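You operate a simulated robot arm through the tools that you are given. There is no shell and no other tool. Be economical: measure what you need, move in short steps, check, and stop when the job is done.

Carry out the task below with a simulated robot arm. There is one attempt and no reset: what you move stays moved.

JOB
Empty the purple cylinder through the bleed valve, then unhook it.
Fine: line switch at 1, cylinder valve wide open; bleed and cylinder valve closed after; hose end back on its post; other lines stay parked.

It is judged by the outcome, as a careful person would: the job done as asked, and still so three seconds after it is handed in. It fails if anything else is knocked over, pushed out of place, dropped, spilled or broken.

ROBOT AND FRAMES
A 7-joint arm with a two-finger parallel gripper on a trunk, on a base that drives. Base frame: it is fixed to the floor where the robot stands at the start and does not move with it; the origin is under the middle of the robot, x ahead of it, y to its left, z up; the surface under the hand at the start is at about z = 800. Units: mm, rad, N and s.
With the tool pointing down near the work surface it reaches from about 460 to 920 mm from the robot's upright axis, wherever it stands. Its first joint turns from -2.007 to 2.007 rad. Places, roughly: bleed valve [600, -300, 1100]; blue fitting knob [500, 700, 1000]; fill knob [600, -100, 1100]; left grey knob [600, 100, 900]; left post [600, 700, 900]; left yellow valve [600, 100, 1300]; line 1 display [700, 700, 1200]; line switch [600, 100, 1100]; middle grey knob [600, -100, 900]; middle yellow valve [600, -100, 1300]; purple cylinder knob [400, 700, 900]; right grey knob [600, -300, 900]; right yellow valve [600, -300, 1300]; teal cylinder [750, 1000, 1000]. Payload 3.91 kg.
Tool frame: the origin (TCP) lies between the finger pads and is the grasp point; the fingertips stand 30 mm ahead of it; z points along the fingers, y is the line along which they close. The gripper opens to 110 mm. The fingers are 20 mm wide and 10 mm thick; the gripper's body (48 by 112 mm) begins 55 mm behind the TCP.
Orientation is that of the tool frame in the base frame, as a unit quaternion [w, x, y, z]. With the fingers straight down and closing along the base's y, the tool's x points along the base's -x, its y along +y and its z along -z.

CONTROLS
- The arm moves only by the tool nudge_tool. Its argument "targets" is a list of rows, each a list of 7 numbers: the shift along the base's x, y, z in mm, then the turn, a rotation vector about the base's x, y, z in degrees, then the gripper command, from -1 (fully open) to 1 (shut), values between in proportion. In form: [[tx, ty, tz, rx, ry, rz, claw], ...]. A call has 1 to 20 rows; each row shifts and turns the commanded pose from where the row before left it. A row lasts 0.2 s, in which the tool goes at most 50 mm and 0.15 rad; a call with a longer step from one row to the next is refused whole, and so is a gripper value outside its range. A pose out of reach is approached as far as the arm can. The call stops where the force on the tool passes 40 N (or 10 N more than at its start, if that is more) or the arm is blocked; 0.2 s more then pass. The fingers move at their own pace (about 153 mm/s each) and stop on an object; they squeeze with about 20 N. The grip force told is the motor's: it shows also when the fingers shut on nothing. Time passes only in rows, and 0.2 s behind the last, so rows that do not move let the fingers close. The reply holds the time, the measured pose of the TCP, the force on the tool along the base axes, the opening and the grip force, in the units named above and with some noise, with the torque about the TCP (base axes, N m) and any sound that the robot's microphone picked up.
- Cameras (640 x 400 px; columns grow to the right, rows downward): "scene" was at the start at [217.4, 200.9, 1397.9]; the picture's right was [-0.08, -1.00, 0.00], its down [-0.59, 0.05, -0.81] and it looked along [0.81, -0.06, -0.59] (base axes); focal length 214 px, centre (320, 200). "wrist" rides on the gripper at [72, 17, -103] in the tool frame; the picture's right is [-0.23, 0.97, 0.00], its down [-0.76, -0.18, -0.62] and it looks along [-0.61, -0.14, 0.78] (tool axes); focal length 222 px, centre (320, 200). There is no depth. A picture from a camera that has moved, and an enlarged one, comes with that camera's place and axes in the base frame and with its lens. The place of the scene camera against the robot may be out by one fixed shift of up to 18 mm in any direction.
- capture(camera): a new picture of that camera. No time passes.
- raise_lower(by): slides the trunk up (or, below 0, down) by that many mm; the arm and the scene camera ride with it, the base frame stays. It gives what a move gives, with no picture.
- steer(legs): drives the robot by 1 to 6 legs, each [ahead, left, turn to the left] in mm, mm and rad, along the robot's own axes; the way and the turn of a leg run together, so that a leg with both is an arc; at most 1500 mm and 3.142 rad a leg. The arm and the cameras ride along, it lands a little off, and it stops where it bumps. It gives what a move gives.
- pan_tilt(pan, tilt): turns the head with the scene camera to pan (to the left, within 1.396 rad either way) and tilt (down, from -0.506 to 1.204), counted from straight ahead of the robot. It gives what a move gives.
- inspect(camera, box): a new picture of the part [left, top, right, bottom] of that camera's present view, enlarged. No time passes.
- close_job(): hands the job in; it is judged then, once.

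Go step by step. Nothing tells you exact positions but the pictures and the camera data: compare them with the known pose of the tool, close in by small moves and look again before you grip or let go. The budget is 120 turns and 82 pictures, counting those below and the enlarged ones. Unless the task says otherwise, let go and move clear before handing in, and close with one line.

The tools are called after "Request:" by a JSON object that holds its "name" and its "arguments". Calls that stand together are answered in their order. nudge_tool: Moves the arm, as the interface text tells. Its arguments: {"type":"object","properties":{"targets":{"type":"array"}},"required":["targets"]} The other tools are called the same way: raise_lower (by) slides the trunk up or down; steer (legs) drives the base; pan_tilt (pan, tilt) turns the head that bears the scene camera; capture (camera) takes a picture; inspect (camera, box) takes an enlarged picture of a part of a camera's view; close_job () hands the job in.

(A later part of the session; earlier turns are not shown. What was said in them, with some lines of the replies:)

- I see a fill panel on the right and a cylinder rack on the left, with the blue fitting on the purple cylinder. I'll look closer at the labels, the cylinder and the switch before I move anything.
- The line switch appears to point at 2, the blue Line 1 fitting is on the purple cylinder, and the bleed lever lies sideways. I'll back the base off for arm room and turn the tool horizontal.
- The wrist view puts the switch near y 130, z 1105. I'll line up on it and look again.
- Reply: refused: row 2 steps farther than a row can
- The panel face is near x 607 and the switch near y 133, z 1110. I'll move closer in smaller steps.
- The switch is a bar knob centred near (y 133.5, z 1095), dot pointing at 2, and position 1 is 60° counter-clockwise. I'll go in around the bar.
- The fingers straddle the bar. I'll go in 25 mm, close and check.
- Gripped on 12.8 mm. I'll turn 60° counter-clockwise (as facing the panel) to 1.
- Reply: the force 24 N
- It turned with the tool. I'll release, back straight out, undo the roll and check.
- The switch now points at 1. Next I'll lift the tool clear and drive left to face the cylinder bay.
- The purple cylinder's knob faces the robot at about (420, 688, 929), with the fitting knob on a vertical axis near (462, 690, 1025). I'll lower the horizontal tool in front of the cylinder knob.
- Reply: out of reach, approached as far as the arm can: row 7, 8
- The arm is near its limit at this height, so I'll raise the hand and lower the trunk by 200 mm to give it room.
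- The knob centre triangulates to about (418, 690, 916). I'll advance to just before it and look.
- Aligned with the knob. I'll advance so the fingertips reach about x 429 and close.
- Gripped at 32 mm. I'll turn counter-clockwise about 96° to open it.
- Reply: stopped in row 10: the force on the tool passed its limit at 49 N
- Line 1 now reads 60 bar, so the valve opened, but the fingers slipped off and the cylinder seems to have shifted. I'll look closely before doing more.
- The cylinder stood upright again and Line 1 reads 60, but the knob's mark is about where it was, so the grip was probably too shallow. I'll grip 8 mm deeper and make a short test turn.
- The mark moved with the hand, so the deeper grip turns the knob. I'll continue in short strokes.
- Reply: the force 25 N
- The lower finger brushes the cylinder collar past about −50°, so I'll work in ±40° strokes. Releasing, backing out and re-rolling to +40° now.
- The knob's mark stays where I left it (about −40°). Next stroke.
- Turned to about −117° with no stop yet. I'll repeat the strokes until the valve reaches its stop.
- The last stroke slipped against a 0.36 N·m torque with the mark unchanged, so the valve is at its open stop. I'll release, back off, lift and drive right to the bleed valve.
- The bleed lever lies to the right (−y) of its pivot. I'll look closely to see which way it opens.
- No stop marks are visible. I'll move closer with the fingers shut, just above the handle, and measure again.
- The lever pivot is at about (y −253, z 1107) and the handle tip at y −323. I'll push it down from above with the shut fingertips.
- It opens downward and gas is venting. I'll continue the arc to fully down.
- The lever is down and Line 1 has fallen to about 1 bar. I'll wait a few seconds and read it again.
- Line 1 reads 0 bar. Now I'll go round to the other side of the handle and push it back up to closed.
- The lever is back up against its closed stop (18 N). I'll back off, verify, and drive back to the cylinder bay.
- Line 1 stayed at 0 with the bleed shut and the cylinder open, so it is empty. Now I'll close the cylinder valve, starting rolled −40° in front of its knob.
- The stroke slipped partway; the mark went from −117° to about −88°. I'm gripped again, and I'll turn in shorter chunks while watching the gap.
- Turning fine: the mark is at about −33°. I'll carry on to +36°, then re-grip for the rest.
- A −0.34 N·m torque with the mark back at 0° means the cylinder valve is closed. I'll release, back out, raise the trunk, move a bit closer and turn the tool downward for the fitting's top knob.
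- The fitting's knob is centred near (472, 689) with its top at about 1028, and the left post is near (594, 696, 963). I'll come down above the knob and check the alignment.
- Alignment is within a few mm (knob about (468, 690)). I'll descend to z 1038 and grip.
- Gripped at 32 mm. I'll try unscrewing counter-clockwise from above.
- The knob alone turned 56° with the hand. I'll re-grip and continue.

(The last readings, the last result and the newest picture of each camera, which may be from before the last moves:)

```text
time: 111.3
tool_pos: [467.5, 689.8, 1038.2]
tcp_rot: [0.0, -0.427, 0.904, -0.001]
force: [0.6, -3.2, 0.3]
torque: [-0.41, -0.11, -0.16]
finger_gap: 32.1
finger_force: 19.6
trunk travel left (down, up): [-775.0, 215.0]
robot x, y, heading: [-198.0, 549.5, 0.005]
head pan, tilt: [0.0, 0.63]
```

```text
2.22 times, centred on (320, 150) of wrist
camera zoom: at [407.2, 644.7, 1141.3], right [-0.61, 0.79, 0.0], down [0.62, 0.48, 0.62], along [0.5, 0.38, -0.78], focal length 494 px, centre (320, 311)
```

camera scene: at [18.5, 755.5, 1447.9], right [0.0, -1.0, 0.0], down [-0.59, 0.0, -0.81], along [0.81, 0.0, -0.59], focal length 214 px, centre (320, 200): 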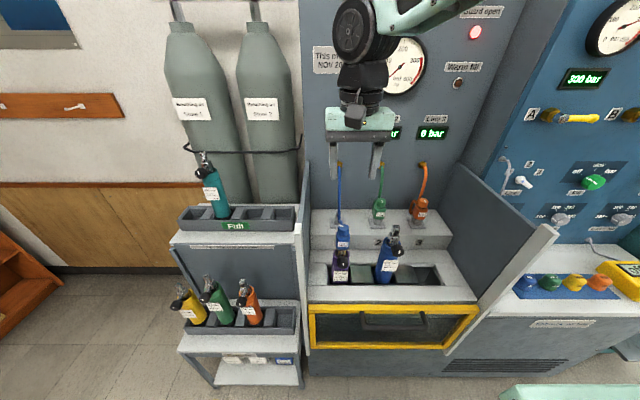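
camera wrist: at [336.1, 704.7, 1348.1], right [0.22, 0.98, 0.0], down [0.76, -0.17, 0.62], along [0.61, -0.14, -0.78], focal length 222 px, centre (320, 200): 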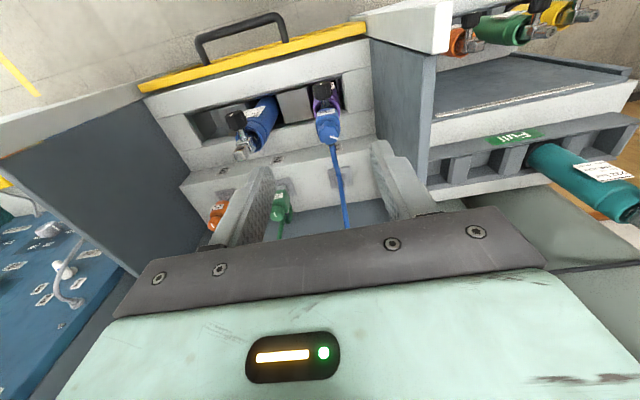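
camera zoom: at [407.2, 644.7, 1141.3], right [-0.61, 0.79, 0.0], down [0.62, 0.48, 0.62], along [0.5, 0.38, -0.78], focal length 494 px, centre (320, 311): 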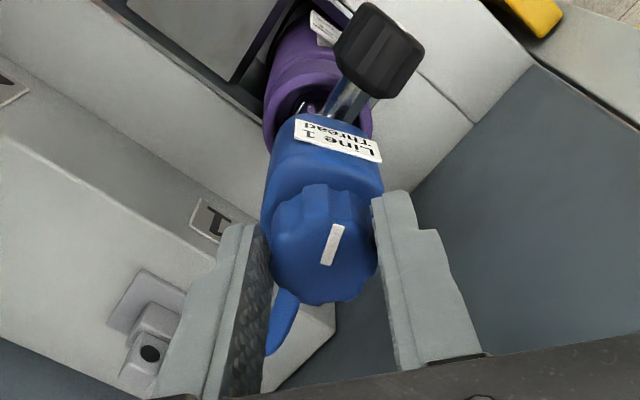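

The body started turning with the knob, which suggests the thread is fully undone. I'll lift 25 mm gently and check whether the fitting comes off without the cylinder.

Request:
{"name": "nudge_tool", "arguments": {"targets": [[0, 0, 8, 0, 0, 0, 1], [0, 0, 8, 0, 0, 0, 1], [0, 0, 9, 0, 0, 0, 1], [0, 0, 0, 0, 0, 0, 1]]}}

Request:
{"name": "inspect", "arguments": {"camera": "wrist", "box": [200, 60, 440, 240]}}

Request:
{"name": "inspect", "arguments": {"camera": "scene", "box": [290, 150, 410, 290]}}

```text
time: 112.3
tool_pos: [466.9, 689.7, 1063.7]
tcp_rot: [0.001, -0.426, 0.905, 0.0]
force: [-0.5, -0.2, -3.5]
torque: [-0.03, 0.02, 0.03]
finger_gap: 32.0
finger_force: 20.1
trunk travel left (down, up): [-775.0, 215.0]
robot x, y, heading: [-196.4, 544.1, 0.003]
head pan, tilt: [0.0, 0.63]
```

```text
2.22 times, centred on (320, 150) of wrist
camera zoom: at [407.3, 645.2, 1167.3], right [-0.61, 0.8, 0.0], down [0.62, 0.47, 0.62], along [0.5, 0.38, -0.78], focal length 494 px, centre (320, 311)
```

zoom: 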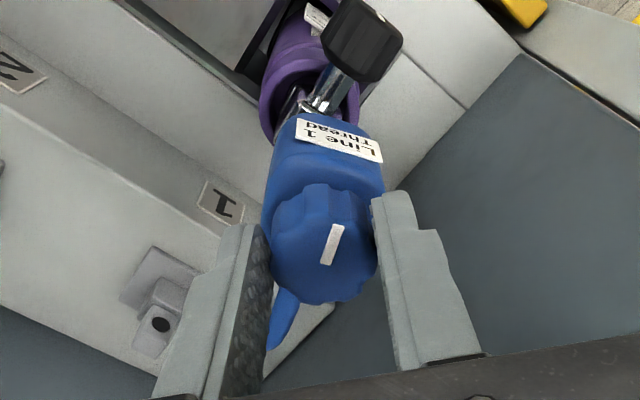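

```text
2.86 times, centred on (350, 220) of scene
camera zoom: at [18.7, 755.5, 1447.9], right [0.0, -1.0, 0.0], down [-0.59, 0.0, -0.81], along [0.81, 0.0, -0.59], focal length 613 px, centre (234, 143)
```

zoom: 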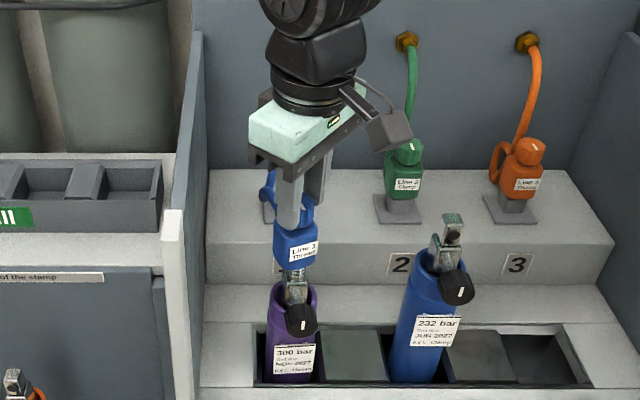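

The fitting came off freely and the cylinder stayed put. I'll lift it clear, undo its slight rotation, and move toward the left post for a better measurement.

Request:
{"name": "nudge_tool", "arguments": {"targets": [[0, 0, 20, 0, 0, -6, 1], [0, 0, 20, 0, 0, -6, 1], [0, 0, 20, 0, 0, -6, 1], [10, 0, 0, 0, 0, -4, 1], [15, 0, 0, 0, 0, 0, 1], [15, 0, 0, 0, 0, 0, 1], [0, 0, 0, 0, 0, 0, 1]]}}

Request:
{"name": "inspect", "arguments": {"camera": "scene", "box": [300, 140, 440, 260]}}

Request:
{"name": "capture", "arguments": {"camera": "wrist"}}

```text
time: 113.9
tool_pos: [507.0, 690.6, 1123.3]
tcp_rot: [0.001, -0.245, 0.969, 0.0]
force: [0.3, -1.3, -3.0]
torque: [-0.01, 0.01, 0.01]
finger_gap: 31.7
finger_force: 20.4
trunk travel left (down, up): [-775.0, 215.0]
robot x, y, heading: [-199.3, 550.4, -0.0]
head pan, tilt: [0.0, 0.63]
```

```text
3.33 times, centred on (370, 200) of scene
camera zoom: at [18.7, 755.5, 1447.9], right [0.0, -1.0, 0.0], down [-0.59, 0.0, -0.81], along [0.81, 0.0, -0.59], focal length 715 px, centre (153, 200)
```

zoom: 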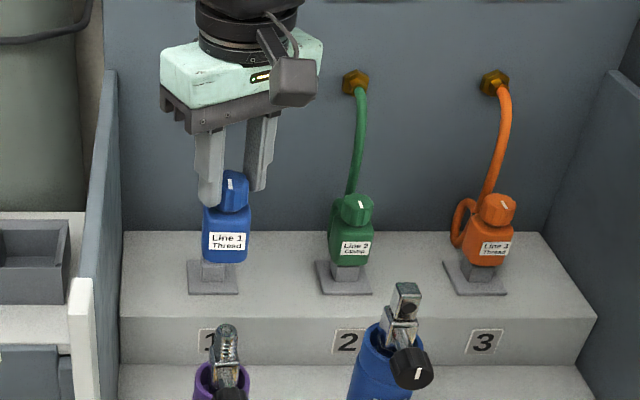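

```text
14 pictures are left
camera wrist: at [434.8, 670.6, 1226.8], right [-0.26, 0.96, 0.0], down [0.75, 0.21, 0.62], along [0.6, 0.16, -0.78], focal length 222 px, centre (320, 200)
```

wrist: 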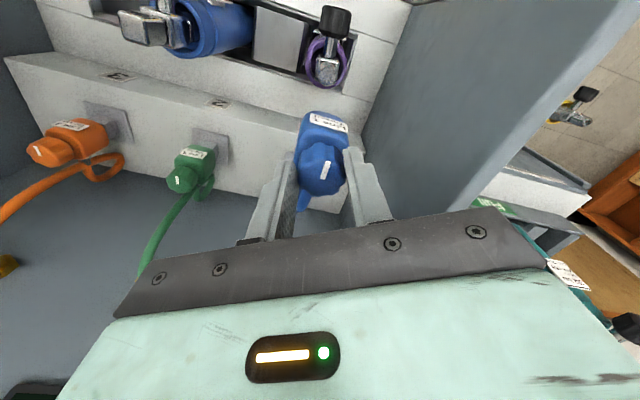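

Triangulating off the parked green fitting and the plates puts the posts at x≈638, with blue's y≈688 and a parked knob top at z≈983. I'll move above the post and check.

Request:
{"name": "nudge_tool", "arguments": {"targets": [[40, 0, 0, 0, 0, 0, 1], [40, -1, 0, 0, 0, 0, 1], [40, -1, 0, 0, 0, 0, 1], [8, 0, -20, 0, 0, 0, 1], [0, 0, -30, 0, 0, 0, 1], [0, 0, -8, 0, 0, 0, 1], [0, 0, 0, 0, 0, 0, 1]]}}

Request:
{"name": "inspect", "arguments": {"camera": "scene", "box": [310, 150, 430, 250]}}

Request:
{"name": "inspect", "arguments": {"camera": "wrist", "box": [130, 40, 430, 240]}}

```text
time: 115.5
tool_pos: [635.8, 687.3, 1065.3]
tcp_rot: [0.001, -0.246, 0.969, -0.001]
force: [-0.3, 0.4, -2.3]
torque: [0.01, 0.01, 0.01]
finger_gap: 31.6
finger_force: 19.9
trunk travel left (down, up): [-775.0, 215.0]
robot x, y, heading: [-201.2, 547.4, 0.002]
head pan, tilt: [0.0, 0.63]
```

```text
4.00 times, centred on (370, 200) of scene
camera zoom: at [18.8, 755.5, 1447.9], right [0.0, -1.0, 0.0], down [-0.59, 0.0, -0.81], along [0.81, 0.0, -0.59], focal length 858 px, centre (120, 200)
```

zoom: 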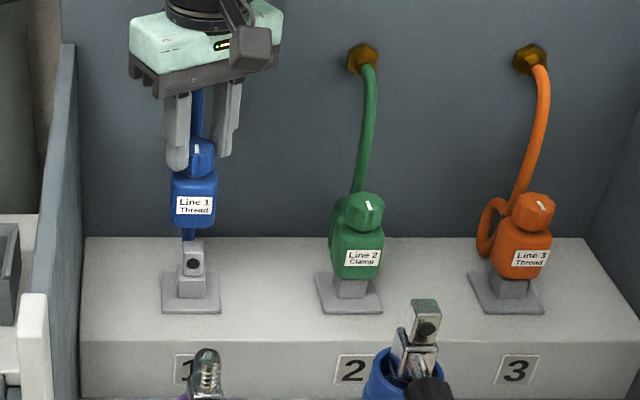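

```text
2.00 times, centred on (280, 140) of wrist
camera zoom: at [563.9, 668.7, 1169.2], right [-0.26, 0.96, 0.0], down [0.75, 0.21, 0.62], along [0.6, 0.16, -0.78], focal length 444 px, centre (400, 320)
```

zoom: 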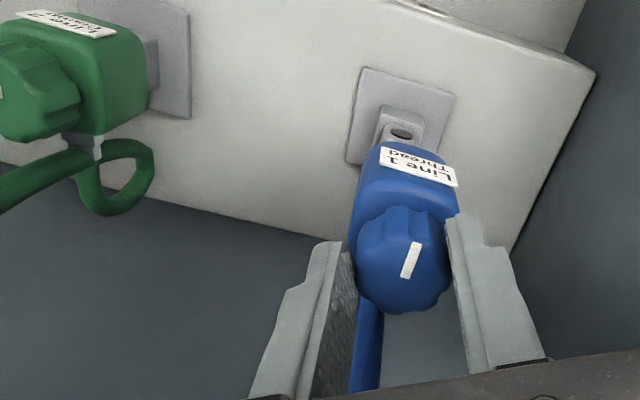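

The fitting hangs over the post (post centre ≈ (638, 688), top ≈ 955). I'll lower it slowly and watch for contact.

Request:
{"name": "nudge_tool", "arguments": {"targets": [[3, 1, -8, 0, 0, 0, 1], [0, 0, -8, 0, 0, 0, 1], [0, 0, -8, 0, 0, 0, 1], [0, 0, -8, 0, 0, 0, 1], [0, 0, 0, 0, 0, 0, 1]]}}

Request:
{"name": "inspect", "arguments": {"camera": "scene", "box": [310, 150, 430, 250]}}

```text
time: 116.7
tool_pos: [637.7, 689.1, 1032.0]
tcp_rot: [0.002, -0.246, 0.969, -0.001]
force: [0.5, 1.0, -3.8]
torque: [0.03, 0.04, 0.03]
finger_gap: 31.7
finger_force: 19.9
trunk travel left (down, up): [-775.0, 215.0]
robot x, y, heading: [-197.0, 544.0, 0.001]
head pan, tilt: [0.0, 0.63]
```

```text
4.00 times, centred on (370, 200) of scene
camera zoom: at [18.8, 755.5, 1447.9], right [0.0, -1.0, 0.0], down [-0.59, 0.0, -0.81], along [0.81, 0.0, -0.59], focal length 858 px, centre (120, 200)
```

zoom: 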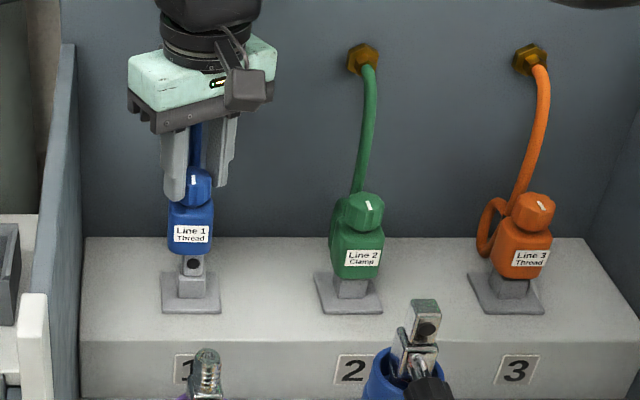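

No contact yet, and it's tracking onto the post. Continuing down with force watch.

Request:
{"name": "nudge_tool", "arguments": {"targets": [[0, -1, -5, 0, 0, 0, 1], [0, 0, -5, 0, 0, 0, 1], [0, 0, -5, 0, 0, 0, 1], [0, 0, -5, 0, 0, 0, 1], [0, 0, -4, 0, 0, 0, 1], [0, 0, 0, 0, 0, 0, 1]]}}

Request:
{"name": "inspect", "arguments": {"camera": "scene", "box": [310, 150, 430, 250]}}

```text
time: 118.1
tool_pos: [639.5, 687.0, 1008.3]
tcp_rot: [0.001, -0.245, 0.97, -0.001]
force: [0.4, -0.1, -2.9]
torque: [-0.11, -0.02, 0.02]
finger_gap: 31.8
finger_force: 19.8
trunk travel left (down, up): [-775.0, 215.0]
robot x, y, heading: [-202.6, 548.0, 0.002]
head pan, tilt: [0.0, 0.63]
```

```text
4.00 times, centred on (370, 200) of scene
camera zoom: at [18.8, 755.5, 1447.9], right [0.0, -1.0, 0.0], down [-0.59, 0.0, -0.81], along [0.81, 0.0, -0.59], focal length 858 px, centre (120, 200)
```

zoom: 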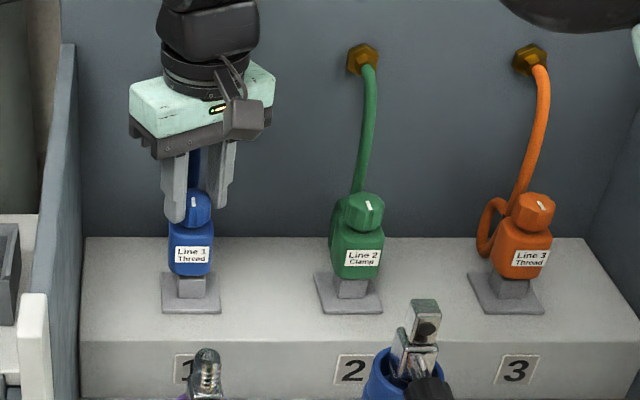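

It's almost at the parked height of the green one. A few more mm.

Request:
{"name": "nudge_tool", "arguments": {"targets": [[0, 0, -3, 0, 0, 0, 1], [0, 0, -3, 0, 0, 0, 1], [0, 0, -2, 0, 0, 0, 1], [0, 0, 0, 0, 0, 0, 1]]}}

Request:
{"name": "inspect", "arguments": {"camera": "scene", "box": [310, 150, 430, 250]}}

```text
time: 119.1
tool_pos: [638.7, 688.5, 1002.5]
tcp_rot: [0.003, -0.245, 0.97, -0.001]
force: [4.1, -1.6, 13.3]
torque: [0.06, -0.23, -0.01]
finger_gap: 31.4
finger_force: 20.6
trunk travel left (down, up): [-775.0, 215.0]
robot x, y, heading: [-201.3, 546.9, 0.004]
head pan, tilt: [0.0, 0.63]
```

```text
4.00 times, centred on (370, 200) of scene
camera zoom: at [18.2, 755.3, 1448.1], right [0.0, -1.0, 0.0], down [-0.59, 0.0, -0.81], along [0.81, 0.0, -0.59], focal length 858 px, centre (120, 200)
```

zoom: 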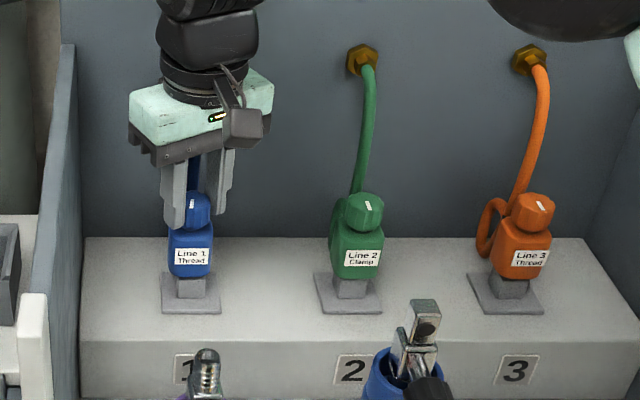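

Seated (13 N of contact, level with the others). I'll release, rise straight up and check.

Request:
{"name": "nudge_tool", "arguments": {"targets": [[0, 0, 1, 0, 0, 0, 0.3], [0, 0, 0, 0, 0, 0, 0.15], [0, 0, 15, 0, 0, 0, 0.15], [0, 0, 30, 0, 0, 0, 0.1], [0, 0, 45, 0, 0, 0, 0], [-30, 0, 35, 0, 0, 0, 0], [-45, 0, 10, 0, 0, 0, 0], [-45, 0, 10, 0, 0, 0, 0], [-45, 0, 10, 0, 0, 0, 0], [0, 0, 0, 0, 0, 0, 0], [0, 0, 0, 0, 0, 0, 0], [0, 0, 0, 0, 0, 0, 0]]}}

Request:
{"name": "inspect", "arguments": {"camera": "scene", "box": [300, 130, 440, 290]}}

Request:
{"name": "inspect", "arguments": {"camera": "wrist", "box": [100, 20, 440, 240]}}

```text
time: 121.7
tool_pos: [472.1, 688.3, 1157.2]
tcp_rot: [0.001, -0.246, 0.969, 0.0]
force: [0.0, -0.5, 0.1]
torque: [-0.01, -0.01, 0.01]
finger_gap: 55.2
finger_force: 0.0
trunk travel left (down, up): [-775.0, 215.0]
robot x, y, heading: [-196.4, 546.1, 0.0]
head pan, tilt: [0.0, 0.63]
```

```text
2.50 times, centred on (370, 210) of scene
camera zoom: at [18.6, 755.4, 1447.9], right [0.0, -1.0, 0.0], down [-0.59, 0.0, -0.81], along [0.81, 0.0, -0.59], focal length 536 px, centre (195, 175)
```

zoom: 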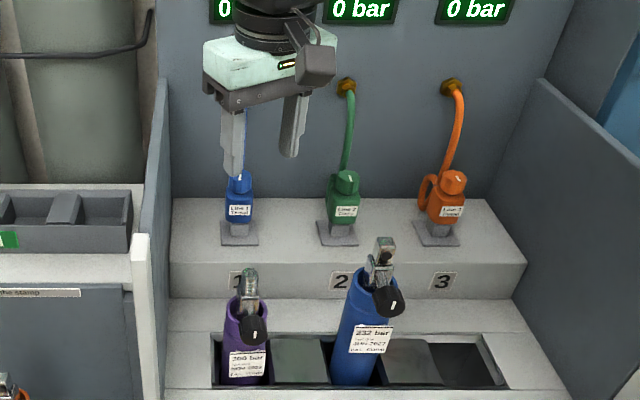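

```text
1.82 times, centred on (270, 130) of wrist
camera zoom: at [400.4, 668.5, 1261.1], right [-0.26, 0.96, 0.0], down [0.75, 0.21, 0.62], along [0.6, 0.16, -0.78], focal length 404 px, centre (411, 327)
```

zoom: 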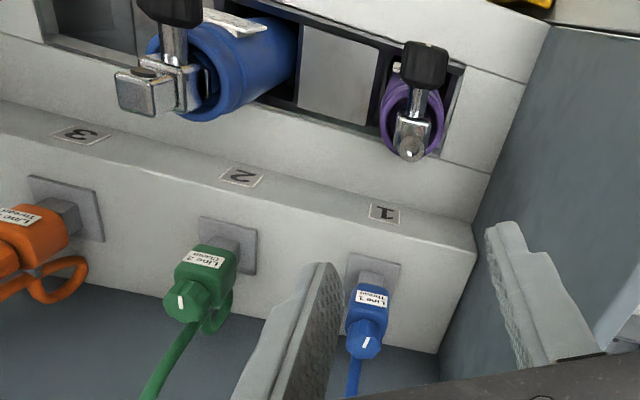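

The blue fitting stands on its post like the others, and the cylinder valve mark is back at closed. I'll draw the arm clear and take one last look.

Request:
{"name": "nudge_tool", "arguments": {"targets": [[-20, 0, 40, 0, 0, 0, 0], [-20, 0, 40, 0, 0, 0, 0], [-20, 0, 30, 0, 0, 0, 0], [0, 0, 0, 0, 0, 0, 0]]}}

Request:
{"name": "steer", "arguments": {"legs": [[-200, 0, 0]]}}

Request:
{"name": "pan_tilt", "arguments": {"pan": -0.5, "tilt": 0.5}}

Request:
{"name": "capture", "arguments": {"camera": "scene"}}

```text
time: 122.7
tool_pos: [412.7, 687.3, 1266.6]
tcp_rot: [0.001, -0.246, 0.969, -0.001]
force: [-0.1, -1.2, 0.4]
torque: [0.0, 0.0, -0.02]
finger_gap: 55.1
finger_force: 0.1
trunk travel left (down, up): [-775.0, 215.0]
robot x, y, heading: [-200.9, 547.5, 0.003]
head pan, tilt: [0.0, 0.63]
```

```text
time: 124.3
tool_pos: [215.8, 687.0, 1268.3]
tcp_rot: [0.001, -0.245, 0.97, -0.001]
force: [-0.4, -0.6, -0.1]
torque: [-0.04, -0.01, 0.02]
finger_gap: 55.3
finger_force: 0.2
trunk travel left (down, up): [-775.0, 215.0]
robot x, y, heading: [-399.0, 547.6, 0.002]
head pan, tilt: [0.0, 0.63]
```

```text
time: 125.2
tool_pos: [215.9, 686.2, 1268.3]
tcp_rot: [0.0, -0.244, 0.97, 0.0]
force: [0.2, -0.2, 0.2]
torque: [-0.02, 0.02, 0.0]
finger_gap: 55.1
finger_force: 0.0
trunk travel left (down, up): [-775.0, 215.0]
robot x, y, heading: [-397.6, 545.0, 0.002]
head pan, tilt: [-0.499, 0.499]
```

```text
6 pictures are left
camera scene: at [-187.0, 711.3, 1459.6], right [-0.48, -0.88, 0.0], down [-0.42, 0.23, -0.88], along [0.77, -0.42, -0.48], focal length 214 px, centre (320, 200)
```

scene: 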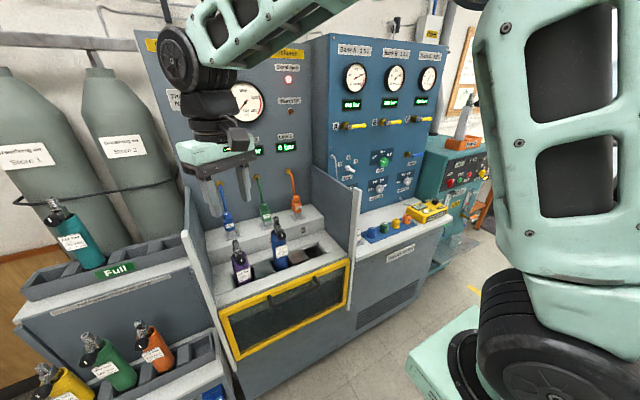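

Request:
{"name": "inspect", "arguments": {"camera": "scene", "box": [320, 110, 440, 210]}}

```text
4.00 times, centred on (380, 160) of scene
camera zoom: at [-187.0, 711.3, 1459.6], right [-0.48, -0.88, 0.0], down [-0.42, 0.23, -0.88], along [0.77, -0.42, -0.48], focal length 858 px, centre (80, 360)
```

zoom: 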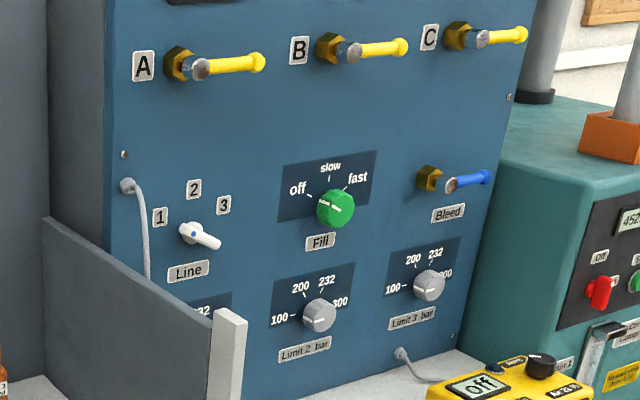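

The bleed lever is closed, the switch is at 1, the fill is off, the cylinder valve is closed, and the fitting is on its post with the other lines untouched. I'm handing the job in.

Request:
{"name": "close_job", "arguments": {}}

```text
The job is handed in.
```

I emptied the purple cylinder through the bleed valve: Line 1 fell from 60 bar to 0 and stayed there. I then closed the bleed and cylinder valves and put the blue hose end back on its post; the line switch is at 1 and the other lines stayed parked. On my first try at the cylinder valve the fingers slipped and the cylinder leaned, but it stood upright again on its own.
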